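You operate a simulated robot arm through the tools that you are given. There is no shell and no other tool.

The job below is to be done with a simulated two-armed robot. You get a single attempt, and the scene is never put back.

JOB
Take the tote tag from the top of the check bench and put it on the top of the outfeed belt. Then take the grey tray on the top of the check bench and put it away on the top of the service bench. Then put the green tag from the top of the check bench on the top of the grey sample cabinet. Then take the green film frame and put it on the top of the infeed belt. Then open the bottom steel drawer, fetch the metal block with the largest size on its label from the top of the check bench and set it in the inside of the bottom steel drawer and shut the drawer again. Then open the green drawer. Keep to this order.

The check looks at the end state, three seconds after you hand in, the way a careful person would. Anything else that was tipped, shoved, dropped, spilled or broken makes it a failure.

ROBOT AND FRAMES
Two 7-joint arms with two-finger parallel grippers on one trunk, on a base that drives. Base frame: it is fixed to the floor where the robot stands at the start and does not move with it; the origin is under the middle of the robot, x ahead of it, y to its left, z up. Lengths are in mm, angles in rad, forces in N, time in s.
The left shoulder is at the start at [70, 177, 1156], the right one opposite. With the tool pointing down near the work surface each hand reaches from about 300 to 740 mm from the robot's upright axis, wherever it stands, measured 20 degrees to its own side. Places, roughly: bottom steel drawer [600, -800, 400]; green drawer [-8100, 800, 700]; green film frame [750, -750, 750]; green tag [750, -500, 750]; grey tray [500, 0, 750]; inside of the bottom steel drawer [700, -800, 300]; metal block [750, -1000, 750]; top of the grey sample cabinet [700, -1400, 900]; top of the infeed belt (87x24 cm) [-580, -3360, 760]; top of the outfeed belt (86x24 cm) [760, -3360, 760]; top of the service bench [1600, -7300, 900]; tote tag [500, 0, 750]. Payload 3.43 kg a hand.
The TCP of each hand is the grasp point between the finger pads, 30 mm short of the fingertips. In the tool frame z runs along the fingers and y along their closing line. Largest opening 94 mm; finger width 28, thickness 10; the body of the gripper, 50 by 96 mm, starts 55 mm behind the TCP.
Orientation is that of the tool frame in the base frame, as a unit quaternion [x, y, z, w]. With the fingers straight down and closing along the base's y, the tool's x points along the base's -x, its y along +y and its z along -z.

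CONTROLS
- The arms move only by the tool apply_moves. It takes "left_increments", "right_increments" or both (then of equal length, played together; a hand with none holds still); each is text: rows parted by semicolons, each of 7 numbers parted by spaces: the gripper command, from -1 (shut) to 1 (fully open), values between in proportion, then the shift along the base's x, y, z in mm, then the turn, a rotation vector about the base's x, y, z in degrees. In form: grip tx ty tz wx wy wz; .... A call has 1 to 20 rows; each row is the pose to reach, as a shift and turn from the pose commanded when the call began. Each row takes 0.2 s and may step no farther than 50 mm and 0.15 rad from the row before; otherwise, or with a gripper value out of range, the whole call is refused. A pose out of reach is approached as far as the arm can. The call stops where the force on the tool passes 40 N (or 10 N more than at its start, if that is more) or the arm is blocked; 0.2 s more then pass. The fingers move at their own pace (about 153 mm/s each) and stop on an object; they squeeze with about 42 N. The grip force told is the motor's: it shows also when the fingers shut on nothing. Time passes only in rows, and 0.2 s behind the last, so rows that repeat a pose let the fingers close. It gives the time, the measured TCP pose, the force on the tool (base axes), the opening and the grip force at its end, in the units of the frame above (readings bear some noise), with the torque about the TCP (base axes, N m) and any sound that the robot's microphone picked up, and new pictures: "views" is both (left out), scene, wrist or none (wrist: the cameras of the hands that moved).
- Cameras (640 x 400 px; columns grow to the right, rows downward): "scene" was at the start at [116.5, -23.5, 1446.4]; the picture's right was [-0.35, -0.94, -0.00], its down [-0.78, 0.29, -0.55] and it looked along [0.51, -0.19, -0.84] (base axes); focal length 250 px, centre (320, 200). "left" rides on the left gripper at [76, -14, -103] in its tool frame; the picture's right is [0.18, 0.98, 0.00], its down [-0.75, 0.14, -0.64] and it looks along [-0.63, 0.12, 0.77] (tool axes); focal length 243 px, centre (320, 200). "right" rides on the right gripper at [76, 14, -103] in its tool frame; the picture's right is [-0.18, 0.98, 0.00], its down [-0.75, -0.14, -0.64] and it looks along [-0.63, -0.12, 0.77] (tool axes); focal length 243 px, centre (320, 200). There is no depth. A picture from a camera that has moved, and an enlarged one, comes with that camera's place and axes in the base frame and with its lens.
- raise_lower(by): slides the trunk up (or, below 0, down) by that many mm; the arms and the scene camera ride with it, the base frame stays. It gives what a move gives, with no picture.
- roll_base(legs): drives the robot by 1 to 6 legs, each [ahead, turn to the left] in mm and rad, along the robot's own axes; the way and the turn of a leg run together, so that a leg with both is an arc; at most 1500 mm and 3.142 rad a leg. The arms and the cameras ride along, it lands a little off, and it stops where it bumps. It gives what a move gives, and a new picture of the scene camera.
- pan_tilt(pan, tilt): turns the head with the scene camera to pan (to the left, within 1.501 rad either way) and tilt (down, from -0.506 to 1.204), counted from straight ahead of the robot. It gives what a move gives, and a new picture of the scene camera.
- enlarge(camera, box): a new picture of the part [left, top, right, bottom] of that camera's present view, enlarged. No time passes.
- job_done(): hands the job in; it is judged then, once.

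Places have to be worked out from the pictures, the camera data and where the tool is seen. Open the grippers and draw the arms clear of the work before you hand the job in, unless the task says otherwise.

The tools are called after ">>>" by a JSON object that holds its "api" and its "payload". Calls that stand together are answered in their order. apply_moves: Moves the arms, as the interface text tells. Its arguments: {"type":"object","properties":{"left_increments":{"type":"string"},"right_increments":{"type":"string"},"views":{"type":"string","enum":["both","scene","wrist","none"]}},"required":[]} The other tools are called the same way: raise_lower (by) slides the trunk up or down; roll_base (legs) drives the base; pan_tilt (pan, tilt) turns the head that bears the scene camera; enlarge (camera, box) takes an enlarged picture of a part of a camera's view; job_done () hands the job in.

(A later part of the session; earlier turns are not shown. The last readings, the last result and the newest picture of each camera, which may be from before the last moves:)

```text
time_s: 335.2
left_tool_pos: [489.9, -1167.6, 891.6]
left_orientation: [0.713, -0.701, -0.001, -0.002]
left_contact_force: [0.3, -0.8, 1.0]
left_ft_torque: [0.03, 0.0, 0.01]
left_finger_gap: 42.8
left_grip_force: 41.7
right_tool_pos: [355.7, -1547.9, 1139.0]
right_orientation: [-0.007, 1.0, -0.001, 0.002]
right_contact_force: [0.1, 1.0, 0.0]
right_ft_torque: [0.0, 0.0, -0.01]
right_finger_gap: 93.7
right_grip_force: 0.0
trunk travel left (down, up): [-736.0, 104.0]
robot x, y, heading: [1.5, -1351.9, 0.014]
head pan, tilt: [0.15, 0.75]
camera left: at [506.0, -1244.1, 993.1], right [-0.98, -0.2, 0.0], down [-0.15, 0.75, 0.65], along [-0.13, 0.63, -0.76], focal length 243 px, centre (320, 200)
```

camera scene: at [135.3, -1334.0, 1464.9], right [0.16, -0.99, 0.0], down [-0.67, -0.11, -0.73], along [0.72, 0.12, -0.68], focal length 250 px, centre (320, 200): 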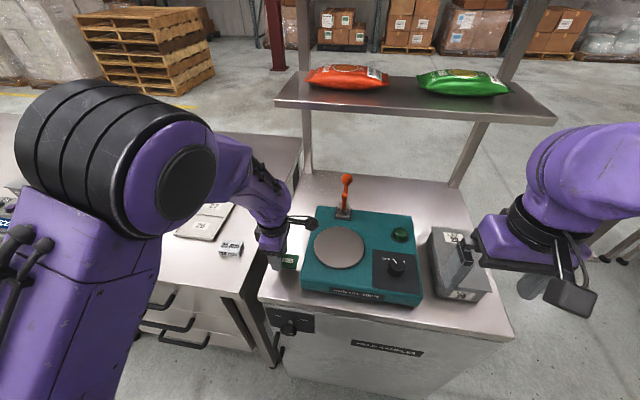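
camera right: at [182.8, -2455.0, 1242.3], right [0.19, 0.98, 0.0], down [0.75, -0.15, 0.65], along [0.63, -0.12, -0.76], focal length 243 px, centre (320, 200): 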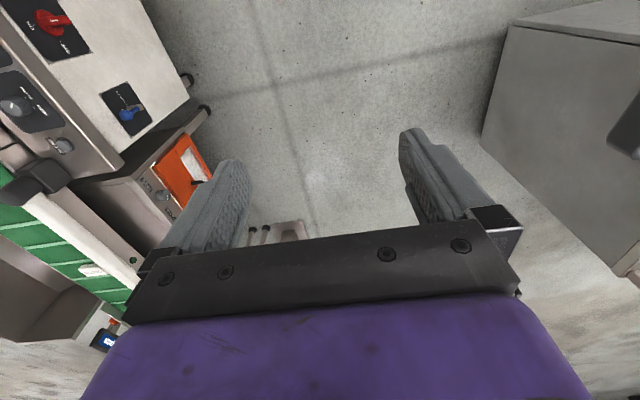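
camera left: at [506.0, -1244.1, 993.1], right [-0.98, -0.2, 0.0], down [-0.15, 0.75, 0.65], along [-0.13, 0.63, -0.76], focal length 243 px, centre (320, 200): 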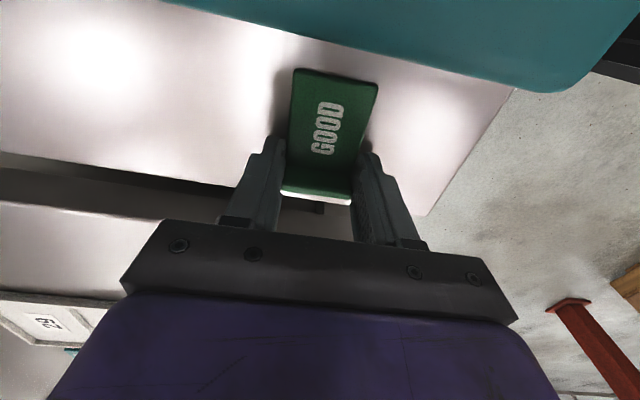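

Almost touching. A further 2 mm, then release.

>>> {"api": "apply_moves", "payload": {"left_increments": "-1 0 0 -1 0 0 0; -1 0 0 -2 0 0 0; -1 0 0 -2 0 0 0", "views": "none"}}

>>> {"api": "apply_moves", "payload": {"left_increments": "0 0 0 0 0 0 0; 0.3 0 0 0 0 0 0; 0.3 0 0 0 0 0 0; 0.3 0 0 8 0 0 0; 0.3 0 0 25 0 0 0; 0.3 0 0 55 0 0 0; 0.3 0 0 100 0 0 0; 0.3 0 0 100 0 0 0", "views": "both"}}

```text
time_s: 336.0
left_tool_pos: [489.6, -1167.9, 890.4]
left_orientation: [0.712, -0.702, -0.001, -0.004]
left_contact_force: [1.5, 1.4, 16.9]
left_ft_torque: [-0.2, 0.08, 0.03]
left_finger_gap: 42.7
left_grip_force: 42.2
right_tool_pos: [354.4, -1548.2, 1140.1]
right_orientation: [-0.006, 1.0, 0.0, 0.002]
right_contact_force: [-0.1, 0.5, -0.2]
right_ft_torque: [0.04, -0.03, -0.01]
right_finger_gap: 94.1
right_grip_force: 0.1
trunk travel left (down, up): [-736.0, 104.0]
robot x, y, heading: [4.2, -1348.8, 0.008]
head pan, tilt: [0.15, 0.75]
```

```text
time_s: 337.8
left_tool_pos: [490.1, -1167.9, 989.8]
left_orientation: [0.712, -0.702, -0.003, -0.002]
left_contact_force: [0.1, 0.0, 0.0]
left_ft_torque: [0.0, 0.0, 0.0]
left_finger_gap: 61.0
left_grip_force: 0.1
right_tool_pos: [356.0, -1548.9, 1137.7]
right_orientation: [-0.006, 1.0, 0.0, 0.002]
right_contact_force: [-0.8, 0.0, 0.6]
right_ft_torque: [-0.04, 0.02, -0.01]
right_finger_gap: 94.2
right_grip_force: 0.3
trunk travel left (down, up): [-736.0, 104.0]
robot x, y, heading: [7.9, -1346.4, 0.011]
head pan, tilt: [0.15, 0.75]
camera scene: at [136.4, -1333.9, 1464.7], right [0.16, -0.99, 0.0], down [-0.67, -0.11, -0.73], along [0.72, 0.12, -0.68], focal length 250 px, centre (320, 200)
camera left: at [506.2, -1244.3, 1091.0], right [-0.98, -0.2, 0.0], down [-0.15, 0.75, 0.65], along [-0.13, 0.63, -0.76], focal length 243 px, centre (320, 200)
```

scene: 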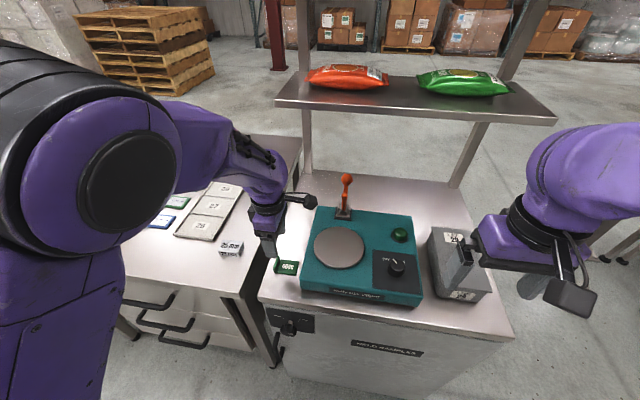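
left: 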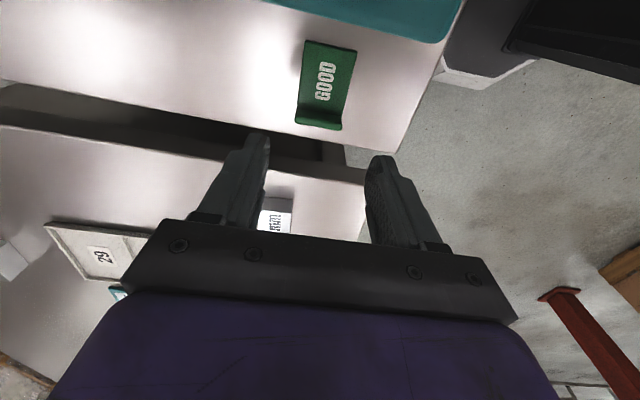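

The green tag stands on the cabinet. Next the green film frame (x 657–708, y -688 to -776). I raise the left hand and drive to about (50,-880).

>>> {"api": "apply_moves", "payload": {"left_increments": "0.5 0 0 45 0 0 0; 1 0 0 90 0 0 0; 1 0 0 135 0 0 0; 1 0 0 135 0 0 0", "views": "none"}}

>>> {"api": "roll_base", "payload": {"legs": [[-280, 0], [0, 1.561], [468, 0], [0, -1.571], [325, 0]]}}

>>> {"api": "pan_tilt", "payload": {"pan": 0.1, "tilt": 0.9}}

```text
time_s: 338.8
left_tool_pos: [488.6, -1167.3, 1123.8]
left_orientation: [0.713, -0.702, -0.002, -0.002]
left_contact_force: [0.3, -0.2, -0.3]
left_ft_torque: [0.02, 0.01, 0.03]
left_finger_gap: 94.0
left_grip_force: 0.0
right_tool_pos: [356.4, -1550.5, 1139.4]
right_orientation: [-0.006, 1.0, -0.001, 0.002]
right_contact_force: [-0.5, 0.3, -0.1]
right_ft_torque: [0.02, -0.03, 0.02]
right_finger_gap: 94.1
right_grip_force: 0.0
trunk travel left (down, up): [-736.0, 104.0]
robot x, y, heading: [2.1, -1347.8, 0.01]
head pan, tilt: [0.15, 0.75]
```

```text
time_s: 352.6
left_tool_pos: [531.3, -708.8, 1124.7]
left_orientation: [0.709, -0.705, -0.002, -0.002]
left_contact_force: [0.2, 0.7, 0.2]
left_ft_torque: [0.0, -0.03, -0.01]
left_finger_gap: 93.8
left_grip_force: 0.0
right_tool_pos: [393.8, -1086.6, 1139.7]
right_orientation: [-0.003, 1.0, -0.001, 0.003]
right_contact_force: [0.3, 0.6, -0.1]
right_ft_torque: [0.02, -0.02, 0.0]
right_finger_gap: 94.2
right_grip_force: 0.0
trunk travel left (down, up): [-736.0, 104.0]
robot x, y, heading: [45.7, -882.4, 0.003]
head pan, tilt: [0.15, 0.75]
camera scene: at [176.1, -871.1, 1465.0], right [0.15, -0.99, 0.0], down [-0.67, -0.1, -0.73], along [0.72, 0.11, -0.68], focal length 250 px, centre (320, 200)
```

scene: 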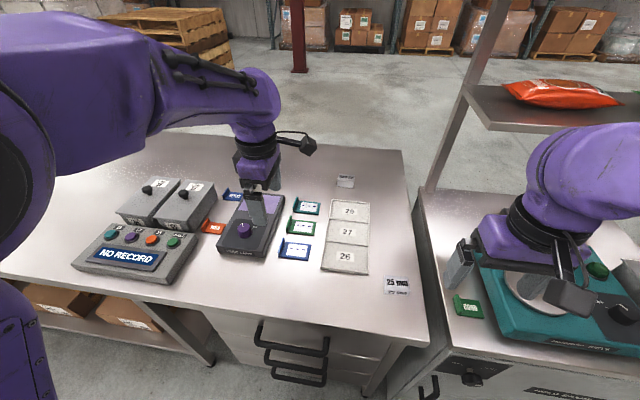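

```text
time_s: 353.3
left_tool_pos: [533.2, -707.1, 1123.5]
left_orientation: [0.709, -0.705, -0.003, -0.002]
left_contact_force: [-0.3, -0.2, 0.2]
left_ft_torque: [0.01, 0.03, 0.0]
left_finger_gap: 93.8
left_grip_force: 0.0
right_tool_pos: [397.5, -1086.7, 1139.3]
right_orientation: [-0.003, 1.0, -0.001, 0.001]
right_contact_force: [0.4, 0.6, 0.2]
right_ft_torque: [0.01, 0.01, 0.02]
right_finger_gap: 94.0
right_grip_force: 0.1
trunk travel left (down, up): [-736.0, 104.0]
robot x, y, heading: [47.6, -885.7, 0.0]
head pan, tilt: [0.099, 0.901]
camera scene: at [171.1, -876.0, 1452.9], right [0.1, -0.99, 0.0], down [-0.78, -0.08, -0.62], along [0.62, 0.06, -0.78], focal length 250 px, centre (320, 200)
```

scene: 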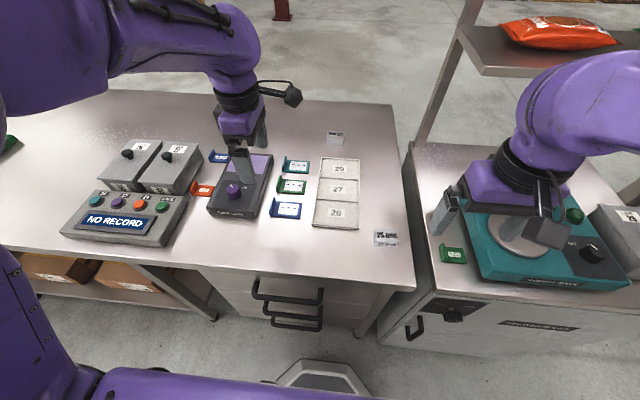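

I enlarge the film frames for a second position measurement.

>>> {"api": "enlarge", "payload": {"camera": "scene", "box": [240, 145, 352, 215]}}

```text
5.71 times, centred on (296, 180) of scene
camera zoom: at [171.1, -876.0, 1452.9], right [0.1, -0.99, 0.0], down [-0.78, -0.08, -0.62], along [0.62, 0.06, -0.78], focal length 1427 px, centre (457, 314)
```

zoom: 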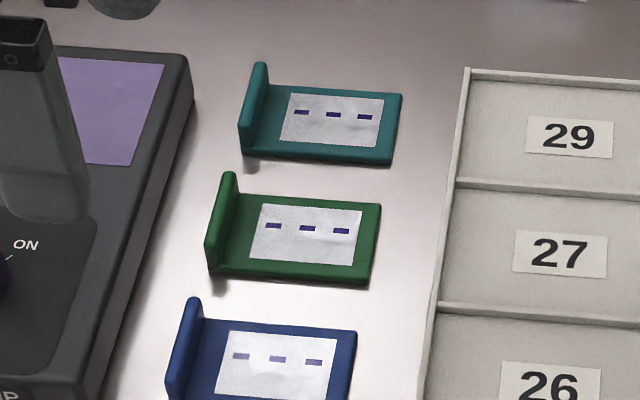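

The frame spans x≈653–707, y≈-691…-779. I bring the left hand above [680,-703] with a 74 mm opening.

>>> {"api": "apply_moves", "payload": {"left_increments": "1 40 1 -15 0 0 0; 1 80 2 -30 0 0 0; 0.57 115 3 -60 0 0 0; 0.57 147 4 -95 0 0 0; 0.57 147 4 -140 0 0 0; 0.57 147 4 -165 0 0 0; 0.57 147 4 -165 0 0 0", "views": "both"}}

```text
time_s: 354.9
left_tool_pos: [679.5, -702.0, 958.8]
left_orientation: [0.71, -0.705, -0.002, -0.002]
left_contact_force: [0.2, 0.4, -0.7]
left_ft_torque: [-0.01, 0.0, -0.02]
left_finger_gap: 73.8
left_grip_force: 0.0
right_tool_pos: [395.9, -1087.4, 1139.3]
right_orientation: [-0.002, 1.0, -0.001, 0.002]
right_contact_force: [-0.2, 0.2, -0.1]
right_ft_torque: [0.02, -0.01, 0.0]
right_finger_gap: 93.6
right_grip_force: 0.1
trunk travel left (down, up): [-736.0, 104.0]
robot x, y, heading: [45.4, -884.1, 0.001]
head pan, tilt: [0.099, 0.901]
camera scene: at [170.6, -876.0, 1452.9], right [0.1, -0.99, 0.0], down [-0.78, -0.08, -0.62], along [0.62, 0.06, -0.78], focal length 250 px, centre (320, 200)
camera left: at [694.7, -778.5, 1060.2], right [-0.98, -0.19, 0.0], down [-0.15, 0.75, 0.65], along [-0.12, 0.64, -0.76], focal length 243 px, centre (320, 200)
```

scene: 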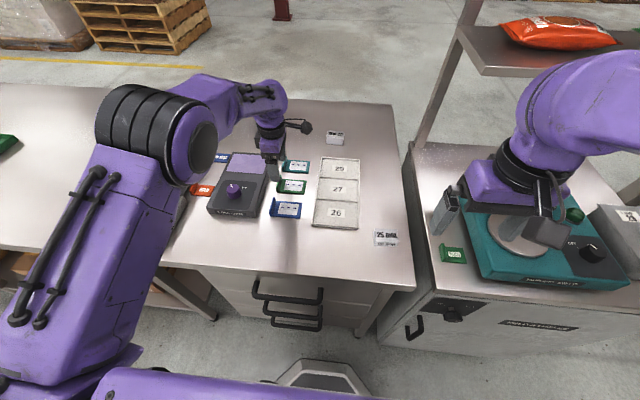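
left: 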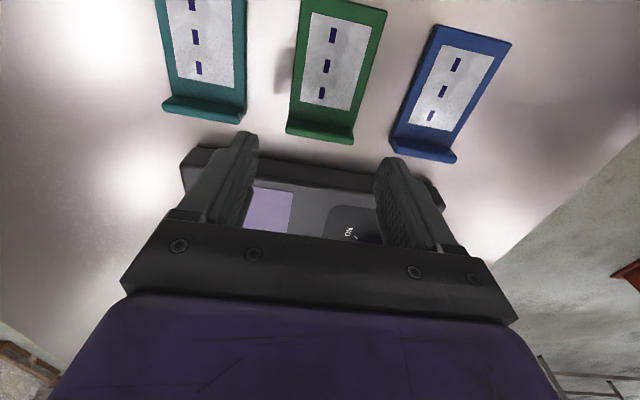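

Aligned within a few millimetres. I descend to z≈892 and look.

>>> {"api": "apply_moves", "payload": {"left_increments": "0.57 -2 0 -30 0 0 0; 0.57 -2 0 -50 0 0 0; 0.57 -2 0 -62 0 0 0; 0.57 -2 0 -66 0 0 0; 0.57 -2 0 -66 0 0 0", "views": "wrist"}}

```text
time_s: 356.1
left_tool_pos: [677.6, -703.4, 893.7]
left_orientation: [0.71, -0.704, -0.003, -0.003]
left_contact_force: [0.7, 0.6, 0.6]
left_ft_torque: [0.0, 0.02, 0.0]
left_finger_gap: 73.7
left_grip_force: 0.1
right_tool_pos: [394.9, -1086.6, 1138.7]
right_orientation: [-0.002, 1.0, -0.001, 0.003]
right_contact_force: [-0.1, -0.8, 1.1]
right_ft_torque: [0.02, -0.01, 0.01]
right_finger_gap: 93.7
right_grip_force: 0.0
trunk travel left (down, up): [-736.0, 104.0]
robot x, y, heading: [46.1, -884.4, 0.005]
head pan, tilt: [0.099, 0.901]
camera left: at [692.2, -779.3, 995.0], right [-0.98, -0.19, 0.0], down [-0.15, 0.75, 0.65], along [-0.12, 0.64, -0.76], focal length 243 px, centre (320, 200)
```

left: 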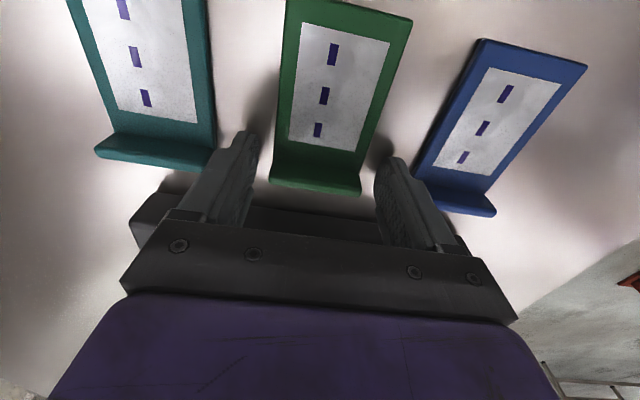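

The fingers straddle the green frame without touching the others. I go 2 mm lower and close.

>>> {"api": "apply_moves", "payload": {"left_increments": "0.57 0 0 -2.5 0 0 0; 0.2 0 0 -2.5 0 0 0; -1 0 0 -2.5 0 0 0; -1 0 0 -2.5 0 0 0; -1 0 0 -2.5 0 0 0", "views": "wrist"}}

>>> {"api": "apply_moves", "payload": {"left_increments": "-1 0 0 3 0 0 0; -1 0 0 7 0 0 0; -1 0 0 13 0 0 0; -1 0 0 21 0 0 0; -1 0 0 32 0 0 0; -1 0 0 45 0 0 0; -1 0 0 45 0 0 0", "views": "both"}}

```text
time_s: 357.3
left_tool_pos: [677.3, -703.3, 891.1]
left_orientation: [0.709, -0.705, -0.003, -0.002]
left_contact_force: [0.2, -0.8, 0.1]
left_ft_torque: [0.04, -0.02, -0.02]
left_finger_gap: 54.7
left_grip_force: 41.3
right_tool_pos: [396.3, -1086.9, 1138.9]
right_orientation: [-0.003, 1.0, 0.0, 0.002]
right_contact_force: [-0.2, 0.4, -0.3]
right_ft_torque: [0.0, 0.07, 0.02]
right_finger_gap: 94.0
right_grip_force: 0.1
trunk travel left (down, up): [-736.0, 104.0]
robot x, y, heading: [43.6, -884.3, 0.0]
head pan, tilt: [0.099, 0.901]
camera left: at [692.3, -779.4, 992.6], right [-0.98, -0.19, 0.0], down [-0.15, 0.75, 0.65], along [-0.12, 0.64, -0.76], focal length 243 px, centre (320, 200)
```

left: 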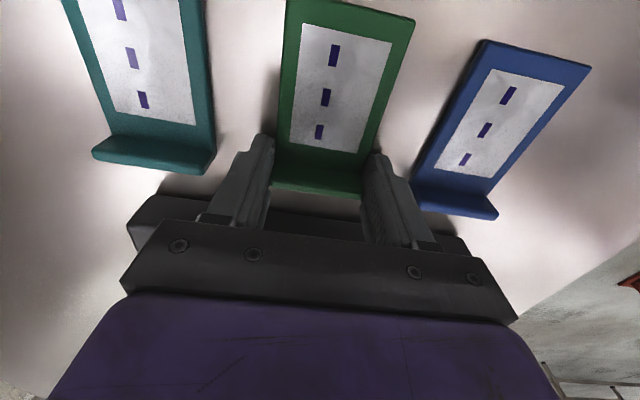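

```text
time_s: 358.9
left_tool_pos: [678.1, -703.8, 936.5]
left_orientation: [0.71, -0.704, -0.003, -0.003]
left_contact_force: [0.3, -0.2, -0.9]
left_ft_torque: [0.01, -0.03, 0.01]
left_finger_gap: 54.6
left_grip_force: 42.1
right_tool_pos: [395.9, -1087.1, 1139.5]
right_orientation: [-0.002, 1.0, -0.001, 0.002]
right_contact_force: [-0.4, -0.6, 0.5]
right_ft_torque: [0.01, 0.03, -0.02]
right_finger_gap: 93.9
right_grip_force: 0.1
trunk travel left (down, up): [-736.0, 104.0]
robot x, y, heading: [44.5, -883.4, -0.004]
head pan, tilt: [0.099, 0.901]
camera scene: at [170.7, -875.9, 1452.9], right [0.1, -0.99, 0.0], down [-0.78, -0.08, -0.62], along [0.62, 0.06, -0.78], focal length 250 px, centre (320, 200)
camera left: at [692.4, -779.8, 1037.3], right [-0.98, -0.19, 0.0], down [-0.15, 0.75, 0.65], along [-0.12, 0.64, -0.76], focal length 243 px, centre (320, 200)
```

scene: 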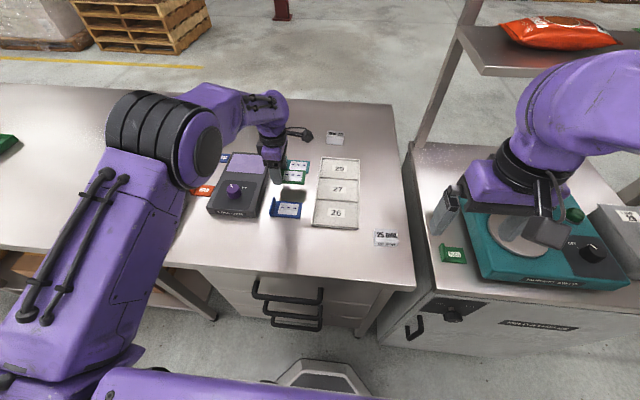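
left: 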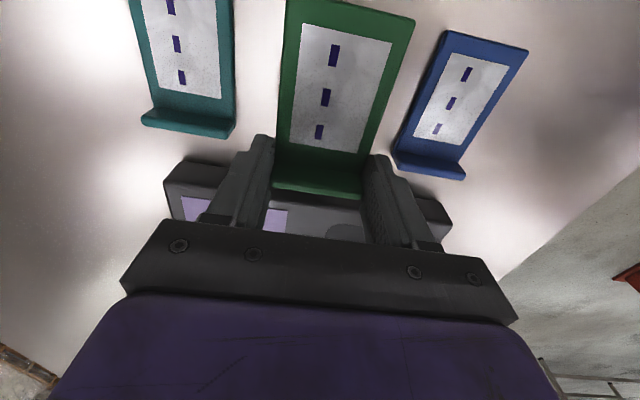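

The frame came up cleanly. I raise it, draw back, and drive toward the infeed belt.

>>> {"api": "apply_moves", "payload": {"left_increments": "-1 0 0 20 0 0 0; -1 0 0 45 0 0 0; -1 -10 0 80 0 0 0; -1 -30 0 115 0 0 0; -1 -60 0 145 0 0 0; -1 -95 0 170 0 0 0; -1 -130 0 187 0 0 0; -1 -148 0 190 0 0 0; -1 -148 0 190 0 0 0", "views": "wrist"}}

>>> {"api": "roll_base", "payload": {"legs": [[-330, 0], [0, -1.946], [1000, 0], [845, 0], [0, 0.375]]}}

>>> {"api": "pan_tilt", "payload": {"pan": 0.1, "tilt": 0.6}}

```text
time_s: 360.9
left_tool_pos: [530.7, -703.3, 1125.8]
left_orientation: [0.71, -0.705, -0.002, -0.003]
left_contact_force: [0.2, 0.3, -0.1]
left_ft_torque: [0.02, 0.02, -0.01]
left_finger_gap: 54.9
left_grip_force: 41.2
right_tool_pos: [397.5, -1087.7, 1137.8]
right_orientation: [-0.003, 1.0, -0.001, 0.002]
right_contact_force: [0.3, 0.9, -0.3]
right_ft_torque: [0.01, 0.0, 0.0]
right_finger_gap: 93.7
right_grip_force: 0.0
trunk travel left (down, up): [-736.0, 104.0]
robot x, y, heading: [45.3, -882.6, 0.005]
head pan, tilt: [0.099, 0.901]
camera left: at [544.8, -780.3, 1227.3], right [-0.98, -0.19, 0.0], down [-0.15, 0.75, 0.65], along [-0.12, 0.64, -0.76], focal length 243 px, centre (320, 200)
```

left: 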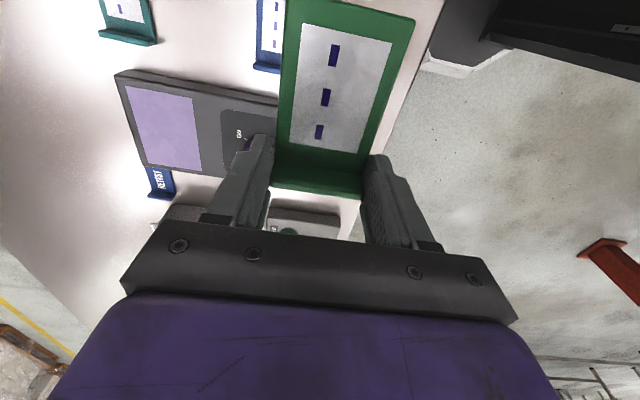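

```text
time_s: 377.8
left_tool_pos: [-759.3, -3094.3, 1125.4]
left_orientation: [-0.011, 1.0, 0.0, 0.003]
left_contact_force: [-0.8, -0.4, 0.4]
left_ft_torque: [-0.02, 0.01, 0.01]
left_finger_gap: 54.9
left_grip_force: 41.7
right_tool_pos: [-1142.9, -2965.5, 1137.8]
right_orientation: [0.701, 0.714, -0.002, 0.0]
right_contact_force: [0.5, -0.3, -0.6]
right_ft_torque: [0.0, 0.0, 0.03]
right_finger_gap: 94.4
right_grip_force: 0.1
trunk travel left (down, up): [-736.0, 104.0]
robot x, y, heading: [-949.5, -2608.6, -1.56]
head pan, tilt: [0.099, 0.901]
camera scene: at [-936.9, -2735.9, 1453.0], right [-0.99, -0.12, 0.0], down [-0.09, 0.78, -0.62], along [0.07, -0.62, -0.78], focal length 250 px, centre (320, 200)
```

scene: 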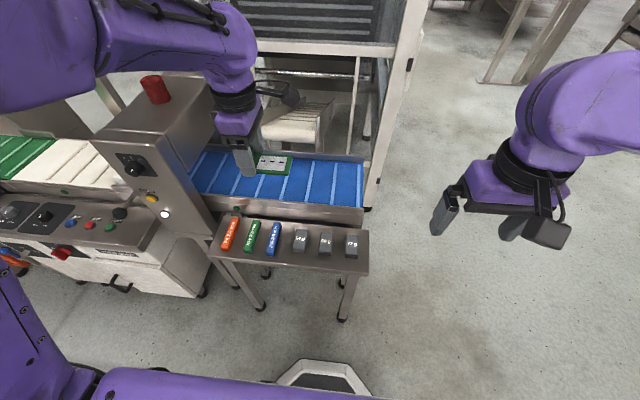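

```text
time_s: 378.6
left_tool_pos: [-757.4, -3094.5, 1125.2]
left_orientation: [-0.01, 1.0, 0.001, 0.004]
left_contact_force: [0.1, -0.5, 0.0]
left_ft_torque: [0.0, 0.0, -0.03]
left_finger_gap: 54.9
left_grip_force: 41.8
right_tool_pos: [-1143.5, -2966.0, 1138.0]
right_orientation: [0.7, 0.714, -0.003, 0.0]
right_contact_force: [0.3, -0.5, 0.5]
right_ft_torque: [-0.01, -0.01, -0.03]
right_finger_gap: 93.9
right_grip_force: 0.0
trunk travel left (down, up): [-736.0, 104.0]
robot x, y, heading: [-943.7, -2611.6, -1.553]
head pan, tilt: [0.099, 0.6]
camera scene: at [-934.5, -2748.8, 1477.6], right [-0.99, -0.12, 0.0], down [-0.07, 0.56, -0.82], along [0.1, -0.82, -0.57], focal length 250 px, centre (320, 200)
```

scene: 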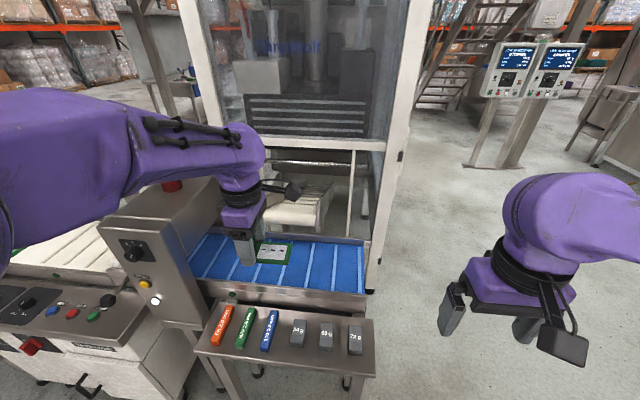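

I am before the infeed belt; its open part runs x≈-515…-1020, and a small tag table stands in front (legs at y≈-3095). I straighten up and drive 125 mm closer.

>>> {"api": "roll_base", "payload": {"legs": [[0, -0.018], [125, 0]]}}

>>> {"api": "apply_moves", "payload": {"left_increments": "-1 -2 -5 0 0 0 -8; -1 -4 -12 0 0 0 -16; -1 -6 -20 0 0 0 -24; -1 -8 -30 0 0 0 -32; -1 -10 -40 -10 0 0 -40; -1 -12 -55 -20 0 0 -48; -1 -13 -70 -30 0 0 -56; -1 -13 -85 -40 0 0 -64; -1 -13 -100 -50 0 0 -72; -1 -13 -115 -60 0 0 -80; -1 -13 -130 -70 0 0 -88; -1 -13 -135 -90 0 0 -91; -1 -13 -135 -90 0 0 -91", "views": "both"}}

```text
time_s: 380.2
left_tool_pos: [-768.3, -3220.8, 1126.6]
left_orientation: [-0.002, 1.0, 0.0, 0.004]
left_contact_force: [-0.3, 0.2, -0.6]
left_ft_torque: [0.01, -0.05, -0.03]
left_finger_gap: 54.9
left_grip_force: 42.1
right_tool_pos: [-1151.3, -3085.1, 1140.1]
right_orientation: [0.706, 0.708, -0.002, 0.001]
right_contact_force: [0.7, 0.9, -0.5]
right_ft_torque: [0.0, 0.03, -0.01]
right_finger_gap: 94.0
right_grip_force: 0.1
trunk travel left (down, up): [-736.0, 104.0]
robot x, y, heading: [-946.9, -2734.3, -1.572]
head pan, tilt: [0.099, 0.6]
camera scene: at [-937.5, -2871.6, 1477.9], right [-0.99, -0.1, 0.0], down [-0.06, 0.56, -0.83], along [0.08, -0.82, -0.56], focal length 250 px, centre (320, 200)
```

scene: 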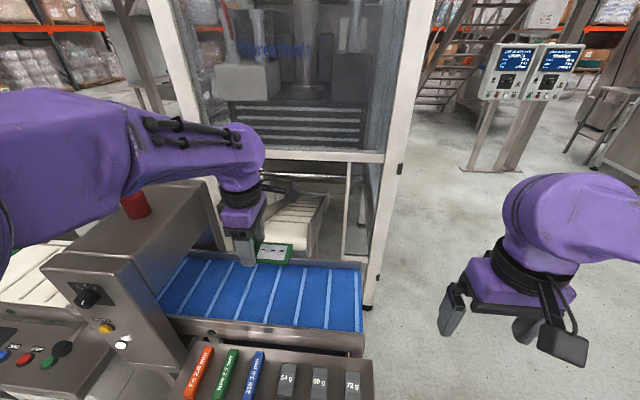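

```text
time_s: 383.0
left_tool_pos: [-780.5, -3356.6, 1036.2]
left_orientation: [0.712, 0.702, -0.002, 0.002]
left_contact_force: [0.6, 0.7, 0.5]
left_ft_torque: [-0.01, -0.01, -0.01]
left_finger_gap: 54.8
left_grip_force: 42.3
right_tool_pos: [-1150.6, -3086.1, 1140.1]
right_orientation: [0.706, 0.708, -0.002, 0.002]
right_contact_force: [-0.1, 0.2, 0.9]
right_ft_torque: [0.03, 0.01, -0.02]
right_finger_gap: 94.1
right_grip_force: 0.1
trunk travel left (down, up): [-736.0, 104.0]
robot x, y, heading: [-944.9, -2735.3, -1.574]
head pan, tilt: [0.099, 0.6]
camera scene: at [-937.3, -2872.8, 1477.8], right [-0.99, -0.1, 0.0], down [-0.06, 0.56, -0.83], along [0.08, -0.82, -0.56], focal length 250 px, centre (320, 200)
camera left: at [-793.3, -3278.2, 1137.2], right [0.99, 0.17, 0.0], down [0.13, -0.75, 0.65], along [0.11, -0.64, -0.76], focal length 243 px, centre (320, 200)
```

scene: 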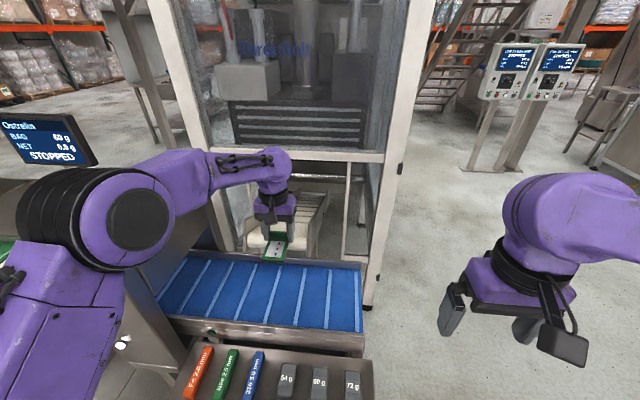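
left: 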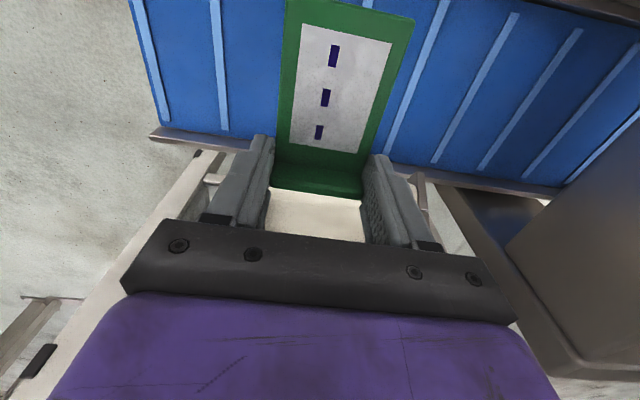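

The frame is now lengthwise across the belt and, by the wrist view, exactly midway between two cleats (x≈-734 and -825). I lower it.

>>> {"api": "apply_moves", "payload": {"left_increments": "-1 0 0 -40 0 0 0; -1 0 0 -80 0 0 0; -1 0 0 -120 0 0 0; -1 0 0 -160 0 0 0; -1 0 0 -195 0 0 0; -1 0 0 -215 0 0 0; -1 0 0 -215 0 0 0", "views": "both"}}

```text
time_s: 384.6
left_tool_pos: [-779.2, -3356.4, 819.8]
left_orientation: [0.713, 0.702, -0.003, 0.002]
left_contact_force: [-0.8, -0.1, -0.1]
left_ft_torque: [0.02, 0.04, -0.02]
left_finger_gap: 54.8
left_grip_force: 42.2
right_tool_pos: [-1150.0, -3086.8, 1139.0]
right_orientation: [0.706, 0.708, -0.002, 0.001]
right_contact_force: [-0.6, 0.6, 0.2]
right_ft_torque: [-0.01, -0.03, 0.01]
right_finger_gap: 94.0
right_grip_force: 0.1
trunk travel left (down, up): [-736.0, 104.0]
robot x, y, heading: [-943.6, -2736.2, -1.575]
head pan, tilt: [0.099, 0.6]
camera scene: at [-937.3, -2873.1, 1477.7], right [-0.99, -0.1, 0.0], down [-0.06, 0.56, -0.83], along [0.08, -0.82, -0.56], focal length 250 px, centre (320, 200)
camera left: at [-793.8, -3278.8, 922.3], right [0.99, 0.17, 0.0], down [0.13, -0.75, 0.65], along [0.11, -0.64, -0.76], focal length 243 px, centre (320, 200)
```

scene: 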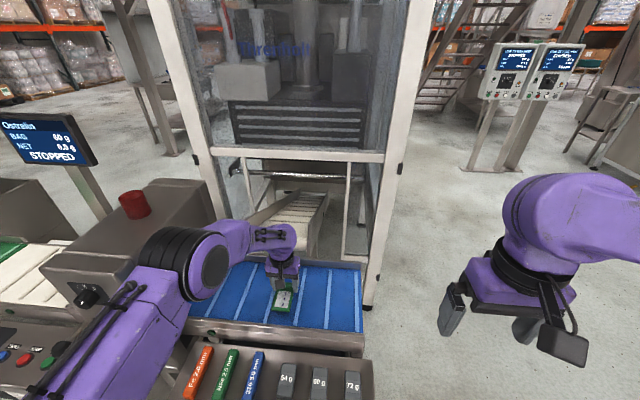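
left: 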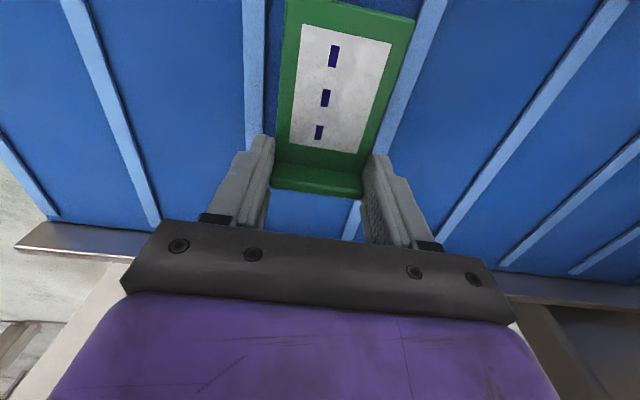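

It fits between the cleats. I continue down to just above the belt and then in small steps.

>>> {"api": "apply_moves", "payload": {"left_increments": "-1 0 0 -10 0 0 0; -1 0 0 -18 0 0 0; -1 0 0 -25 0 0 0; -1 0 0 -28 0 0 0; -1 0 0 -28 0 0 0", "views": "wrist"}}

>>> {"api": "apply_moves", "payload": {"left_increments": "-1 0 0 -2 0 0 0; -1 0 0 -3.5 0 0 0; -1 0 0 -3.5 0 0 0", "views": "none"}}

```text
time_s: 385.8
left_tool_pos: [-779.9, -3357.2, 791.2]
left_orientation: [0.712, 0.702, -0.003, 0.003]
left_contact_force: [-0.1, -0.2, 0.8]
left_ft_torque: [0.1, 0.0, 0.03]
left_finger_gap: 54.8
left_grip_force: 41.9
right_tool_pos: [-1150.1, -3087.0, 1140.1]
right_orientation: [0.707, 0.708, -0.002, 0.001]
right_contact_force: [-0.5, -0.6, -0.4]
right_ft_torque: [0.01, 0.0, 0.01]
right_finger_gap: 94.1
right_grip_force: 0.0
trunk travel left (down, up): [-736.0, 104.0]
robot x, y, heading: [-947.8, -2733.7, -1.57]
head pan, tilt: [0.099, 0.6]
camera left: at [-793.8, -3278.9, 894.4], right [0.99, 0.17, 0.0], down [0.13, -0.75, 0.65], along [0.11, -0.64, -0.76], focal length 243 px, centre (320, 200)
```

left: 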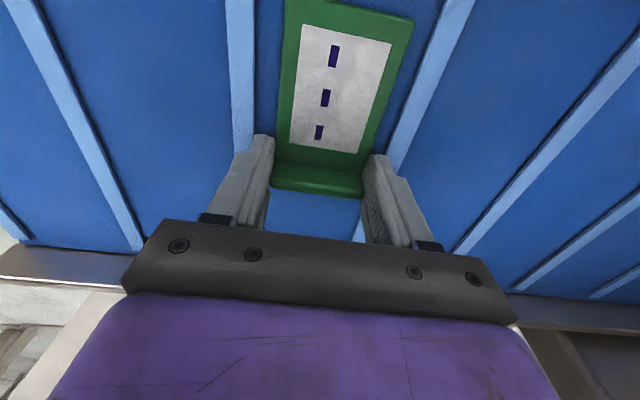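

```text
time_s: 386.6
left_tool_pos: [-779.6, -3357.0, 793.1]
left_orientation: [0.711, 0.703, -0.005, 0.004]
left_contact_force: [2.2, -2.3, 23.1]
left_ft_torque: [0.93, -0.07, -0.07]
left_finger_gap: 54.6
left_grip_force: 41.6
right_tool_pos: [-1149.8, -3084.2, 1140.3]
right_orientation: [0.706, 0.708, -0.004, 0.002]
right_contact_force: [0.3, 0.8, -0.8]
right_ft_torque: [-0.02, 0.02, 0.03]
right_finger_gap: 94.0
right_grip_force: 0.0
trunk travel left (down, up): [-736.0, 104.0]
robot x, y, heading: [-946.7, -2736.9, -1.573]
head pan, tilt: [0.099, 0.6]
```

The frame is on the belt (23 N contact). I ease off, open slightly, and lift straight up.

>>> {"api": "apply_moves", "payload": {"left_increments": "-1 0 0 2 0 0 0; 0.25 0 0 2 0 0 0; 0.25 0 0 2 0 0 0; 0.25 0 0 8 0 0 0; 0.25 0 0 20 0 0 0; 0.25 0 0 50 0 0 0; 0.4 0 0 90 0 0 0; 0.4 0 0 90 0 0 0", "views": "both"}}

```text
time_s: 388.4
left_tool_pos: [-780.9, -3358.6, 877.7]
left_orientation: [0.711, 0.703, -0.003, 0.002]
left_contact_force: [0.3, 0.2, -0.2]
left_ft_torque: [0.03, 0.01, -0.01]
left_finger_gap: 65.6
left_grip_force: 0.1
right_tool_pos: [-1149.6, -3087.0, 1138.3]
right_orientation: [0.706, 0.708, -0.001, -0.001]
right_contact_force: [1.0, -1.0, -0.8]
right_ft_torque: [0.02, -0.01, -0.03]
right_finger_gap: 94.0
right_grip_force: 0.1
trunk travel left (down, up): [-736.0, 104.0]
robot x, y, heading: [-949.0, -2736.4, -1.572]
head pan, tilt: [0.099, 0.6]
camera scene: at [-937.3, -2873.9, 1477.6], right [-0.99, -0.1, 0.0], down [-0.06, 0.56, -0.82], along [0.08, -0.82, -0.57], focal length 250 px, centre (320, 200)
camera left: at [-794.0, -3279.9, 980.1], right [0.99, 0.17, 0.0], down [0.13, -0.75, 0.65], along [0.11, -0.64, -0.76], focal length 243 px, centre (320, 200)
```

scene: 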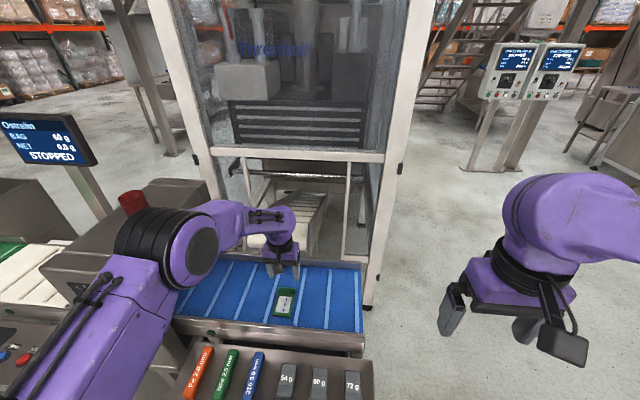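
left: 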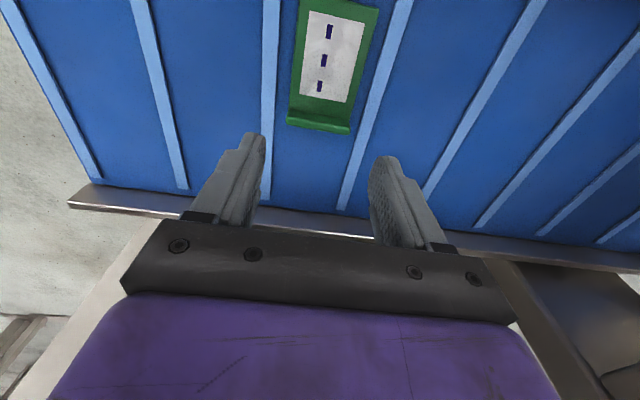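

The film frame lies on the infeed belt. I raise and withdraw the arm, then back away from the line.

>>> {"api": "apply_moves", "payload": {"left_increments": "0.5 0 0 45 0 0 0; 1 0 0 90 0 0 0; 1 0 15 130 0 0 0; 1 0 50 165 0 0 0; 1 0 85 195 0 0 0; 1 0 120 225 0 0 0; 1 0 140 248 0 0 0; 1 0 140 248 0 0 0", "views": "none"}}

>>> {"api": "roll_base", "payload": {"legs": [[-350, 0]]}}

```text
time_s: 390.2
left_tool_pos: [-780.6, -3219.0, 1126.4]
left_orientation: [0.712, 0.702, -0.001, 0.001]
left_contact_force: [-1.4, 0.0, -0.6]
left_ft_torque: [-0.01, 0.0, 0.0]
left_finger_gap: 93.8
left_grip_force: 0.1
right_tool_pos: [-1150.7, -3086.8, 1139.1]
right_orientation: [0.706, 0.708, -0.002, 0.001]
right_contact_force: [0.2, 0.0, 0.8]
right_ft_torque: [0.05, 0.01, 0.04]
right_finger_gap: 94.1
right_grip_force: 0.0
trunk travel left (down, up): [-736.0, 104.0]
robot x, y, heading: [-942.4, -2735.3, -1.574]
head pan, tilt: [0.099, 0.6]
```

```text
time_s: 392.4
left_tool_pos: [-779.8, -2869.5, 1127.4]
left_orientation: [0.712, 0.702, -0.002, 0.002]
left_contact_force: [0.2, -0.4, 0.3]
left_ft_torque: [0.02, 0.0, -0.02]
left_finger_gap: 93.8
left_grip_force: 0.1
right_tool_pos: [-1151.0, -2740.0, 1138.6]
right_orientation: [0.707, 0.707, -0.002, 0.001]
right_contact_force: [-0.5, -0.9, 0.7]
right_ft_torque: [0.0, -0.03, -0.02]
right_finger_gap: 93.8
right_grip_force: 0.0
trunk travel left (down, up): [-736.0, 104.0]
robot x, y, heading: [-946.7, -2386.9, -1.573]
head pan, tilt: [0.099, 0.6]
camera scene: at [-937.2, -2525.8, 1477.6], right [-1.0, -0.1, 0.0], down [-0.06, 0.56, -0.82], along [0.08, -0.82, -0.57], focal length 250 px, centre (320, 200)
```

scene: 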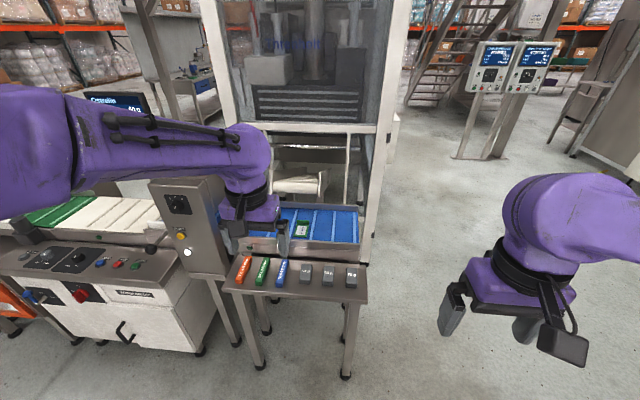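

Next the drawers. I drive back toward the bench and stop at about (-500,-850) facing it, to see the drawer fronts.

>>> {"api": "roll_base", "payload": {"legs": [[0, 2.861], [800, 0], [800, 0], [0, -1.288]]}}

>>> {"api": "pan_tilt", "payload": {"pan": 0.0, "tilt": 0.75}}

```text
time_s: 410.5
left_tool_pos: [-41.5, -676.2, 1127.4]
left_orientation: [0.005, 1.0, 0.0, 0.004]
left_contact_force: [-0.3, 0.3, -0.3]
left_ft_torque: [-0.02, 0.03, -0.02]
left_finger_gap: 94.2
left_grip_force: 0.0
right_tool_pos: [-170.0, -1048.1, 1137.9]
right_orientation: [-0.004, 1.0, -0.001, 0.002]
right_contact_force: [0.0, 0.1, 0.0]
right_ft_torque: [0.01, 0.03, -0.02]
right_finger_gap: 93.9
right_grip_force: 0.0
trunk travel left (down, up): [-736.0, 104.0]
robot x, y, heading: [-521.9, -846.0, 0.006]
head pan, tilt: [0.099, 0.6]
camera scene: at [-383.7, -834.9, 1477.7], right [0.1, -0.99, 0.0], down [-0.56, -0.06, -0.82], along [0.82, 0.09, -0.57], focal length 250 px, centre (320, 200)
```

scene: 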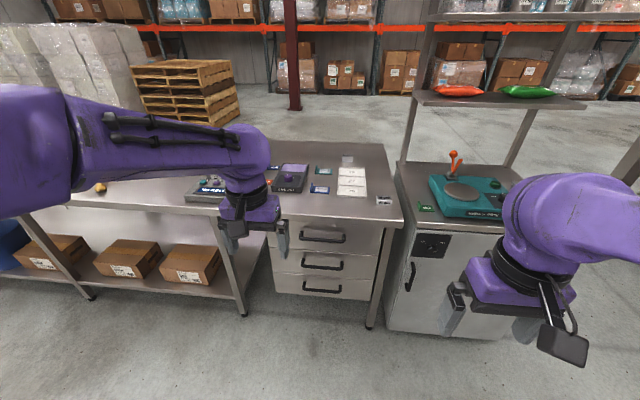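

```text
time_s: 411.2
left_tool_pos: [-42.2, -676.0, 1127.4]
left_orientation: [0.004, 1.0, 0.0, 0.004]
left_contact_force: [-0.9, -0.6, 0.5]
left_ft_torque: [-0.01, 0.03, 0.01]
left_finger_gap: 94.0
left_grip_force: 0.0
right_tool_pos: [-170.2, -1047.7, 1138.2]
right_orientation: [-0.004, 1.0, -0.002, 0.002]
right_contact_force: [0.2, 0.0, 0.4]
right_ft_torque: [0.04, 0.0, 0.0]
right_finger_gap: 94.0
right_grip_force: 0.1
trunk travel left (down, up): [-736.0, 104.0]
robot x, y, heading: [-523.5, -842.8, -0.001]
head pan, tilt: [0.0, 0.75]
camera scene: at [-388.7, -844.0, 1464.9], right [0.01, -1.0, 0.0], down [-0.68, 0.0, -0.73], along [0.73, 0.0, -0.68], focal length 250 px, centre (320, 200)
```

scene: 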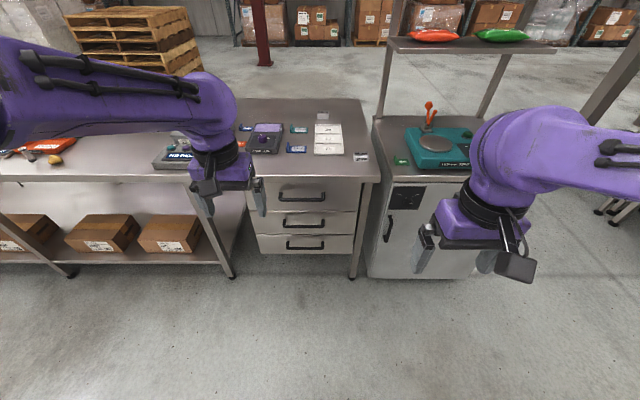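

The bottom drawer (z≈340–500) has a bar handle near [365,-770,443]. I lower the trunk by 600 mm to bring the shoulders near that height, then view it.

>>> {"api": "raise_lower", "payload": {"by": -600}}

>>> {"api": "pan_tilt", "payload": {"pan": 0.1, "tilt": 0.5}}

```text
refused: -600 is not a number from -400 to 400
```

```text
time_s: 412.0
left_tool_pos: [-40.4, -676.2, 1127.0]
left_orientation: [0.005, 1.0, -0.001, 0.003]
left_contact_force: [0.0, -0.1, -0.5]
left_ft_torque: [0.0, 0.01, 0.04]
left_finger_gap: 93.9
left_grip_force: 0.1
right_tool_pos: [-171.6, -1048.7, 1137.9]
right_orientation: [-0.004, 1.0, -0.002, 0.002]
right_contact_force: [-0.4, -0.5, -0.1]
right_ft_torque: [0.02, -0.01, 0.03]
right_finger_gap: 94.1
right_grip_force: 0.0
trunk travel left (down, up): [-736.0, 104.0]
robot x, y, heading: [-521.5, -842.7, 0.006]
head pan, tilt: [0.099, 0.499]
camera scene: at [-381.1, -834.7, 1486.7], right [0.1, -0.99, 0.0], down [-0.48, -0.05, -0.88], along [0.87, 0.09, -0.48], focal length 250 px, centre (320, 200)
```

scene: 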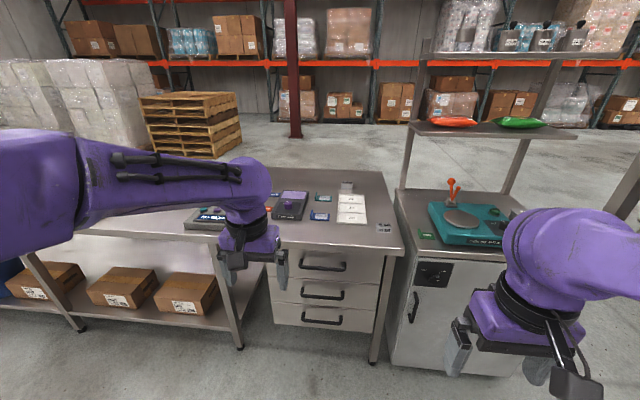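

The lift takes at most 400 mm a call; I lower in two steps and look again.

>>> {"api": "raise_lower", "payload": {"by": -350}}

>>> {"api": "raise_lower", "payload": {"by": -230}}

>>> {"api": "pan_tilt", "payload": {"pan": 0.0, "tilt": 0.55}}

```text
time_s: 415.4
left_tool_pos: [-41.9, -676.7, 778.1]
left_orientation: [0.004, 1.0, 0.0, 0.003]
left_contact_force: [-0.4, 0.7, 0.6]
left_ft_torque: [0.02, 0.02, -0.01]
left_finger_gap: 94.2
left_grip_force: 0.0
right_tool_pos: [-170.1, -1047.4, 789.6]
right_orientation: [-0.003, 1.0, -0.001, 0.002]
right_contact_force: [0.4, -0.4, 0.0]
right_ft_torque: [0.03, -0.04, 0.02]
right_finger_gap: 94.2
right_grip_force: 0.1
trunk travel left (down, up): [-386.0, 454.0]
robot x, y, heading: [-524.5, -843.9, 0.0]
head pan, tilt: [0.099, 0.499]
```

```text
time_s: 417.8
left_tool_pos: [-41.1, -676.5, 547.9]
left_orientation: [0.005, 1.0, 0.0, 0.004]
left_contact_force: [0.0, -0.4, 0.2]
left_ft_torque: [-0.01, -0.01, 0.01]
left_finger_gap: 94.0
left_grip_force: 0.0
right_tool_pos: [-171.6, -1047.9, 558.9]
right_orientation: [-0.002, 1.0, -0.001, 0.002]
right_contact_force: [0.6, 0.9, -0.4]
right_ft_torque: [0.0, 0.01, 0.0]
right_finger_gap: 94.0
right_grip_force: 0.1
trunk travel left (down, up): [-156.0, 684.0]
robot x, y, heading: [-523.0, -843.7, 0.006]
head pan, tilt: [0.099, 0.499]
```

```text
time_s: 418.5
left_tool_pos: [-41.4, -676.4, 546.1]
left_orientation: [0.005, 1.0, 0.0, 0.003]
left_contact_force: [0.5, 0.2, 0.5]
left_ft_torque: [0.01, -0.04, -0.01]
left_finger_gap: 94.1
left_grip_force: 0.2
right_tool_pos: [-170.8, -1048.2, 558.4]
right_orientation: [-0.004, 1.0, 0.0, 0.001]
right_contact_force: [0.6, 0.7, -0.5]
right_ft_torque: [0.0, 0.02, 0.01]
right_finger_gap: 93.8
right_grip_force: 0.0
trunk travel left (down, up): [-156.0, 684.0]
robot x, y, heading: [-522.5, -846.8, 0.008]
head pan, tilt: [0.0, 0.55]
camera scene: at [-381.8, -843.7, 902.2], right [0.01, -1.0, 0.0], down [-0.52, 0.0, -0.85], along [0.85, 0.0, -0.52], focal length 250 px, centre (320, 200)
```

scene: 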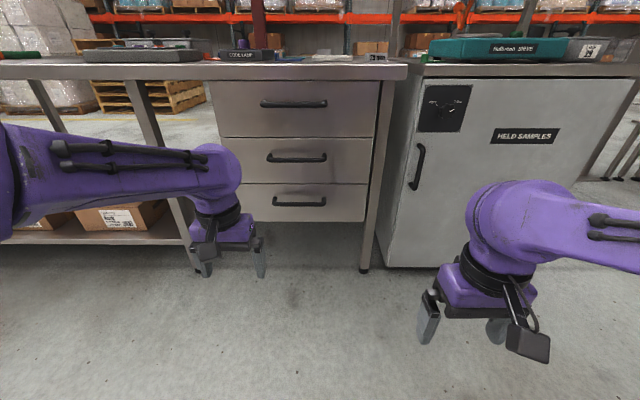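

Now I zoom in on the bottom drawer's handle for exact geometry.

>>> {"api": "enlarge", "payload": {"camera": "scene", "box": [200, 75, 392, 235]}}

>>> {"api": "enlarge", "payload": {"camera": "left", "box": [0, 0, 640, 399]}}

```text
2.50 times, centred on (296, 155) of scene
camera zoom: at [-381.8, -843.7, 902.2], right [0.01, -1.0, 0.0], down [-0.52, 0.0, -0.85], along [0.85, 0.0, -0.52], focal length 624 px, centre (380, 312)
```

zoom: 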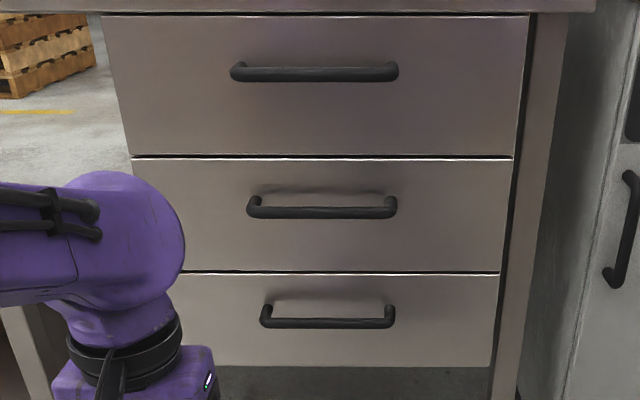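

```text
1.00 times, centred on (320, 200) of left (not enlarged: the box is as wide or as high as the picture)
camera zoom: at [-118.9, -689.7, 649.0], right [-0.18, 0.98, 0.0], down [0.75, 0.13, 0.65], along [0.64, 0.11, -0.76], focal length 243 px, centre (320, 200)
```

zoom: 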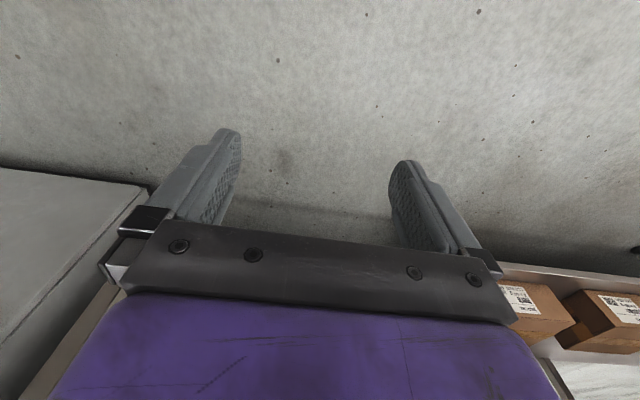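

I drive 300 mm nearer and take a second zoom for depth.

>>> {"api": "roll_base", "payload": {"legs": [[300, 0]]}}

>>> {"api": "enlarge", "payload": {"camera": "scene", "box": [170, 80, 410, 260]}}

```text
time_s: 420.6
left_tool_pos: [262.5, -677.3, 545.6]
left_orientation: [0.006, 1.0, 0.0, 0.003]
left_contact_force: [0.2, 0.4, 0.6]
left_ft_torque: [0.03, 0.02, 0.02]
left_finger_gap: 94.0
left_grip_force: 0.0
right_tool_pos: [131.2, -1047.1, 559.8]
right_orientation: [-0.002, 1.0, -0.001, 0.001]
right_contact_force: [0.2, -0.4, -0.4]
right_ft_torque: [-0.04, -0.01, -0.01]
right_finger_gap: 94.1
right_grip_force: 0.0
trunk travel left (down, up): [-156.0, 684.0]
robot x, y, heading: [-219.0, -846.7, -0.005]
head pan, tilt: [0.0, 0.55]
camera scene: at [-78.7, -842.7, 902.2], right [0.0, -1.0, 0.0], down [-0.52, 0.0, -0.85], along [0.85, 0.0, -0.52], focal length 250 px, centre (320, 200)
```

scene: 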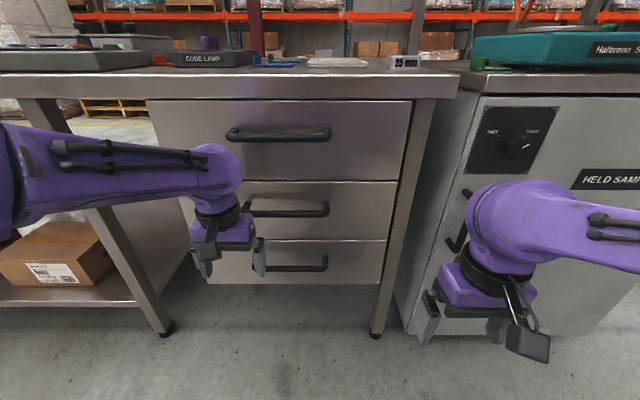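

```text
2.22 times, centred on (290, 170) of scene
camera zoom: at [-78.7, -842.7, 902.2], right [0.0, -1.0, 0.0], down [-0.52, 0.0, -0.85], along [0.85, 0.0, -0.52], focal length 555 px, centre (387, 267)
```

zoom: 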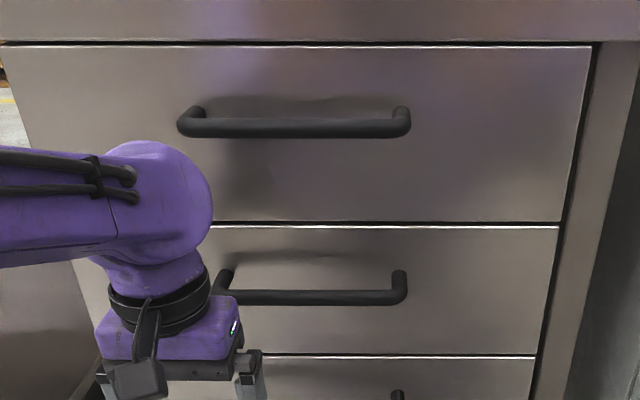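

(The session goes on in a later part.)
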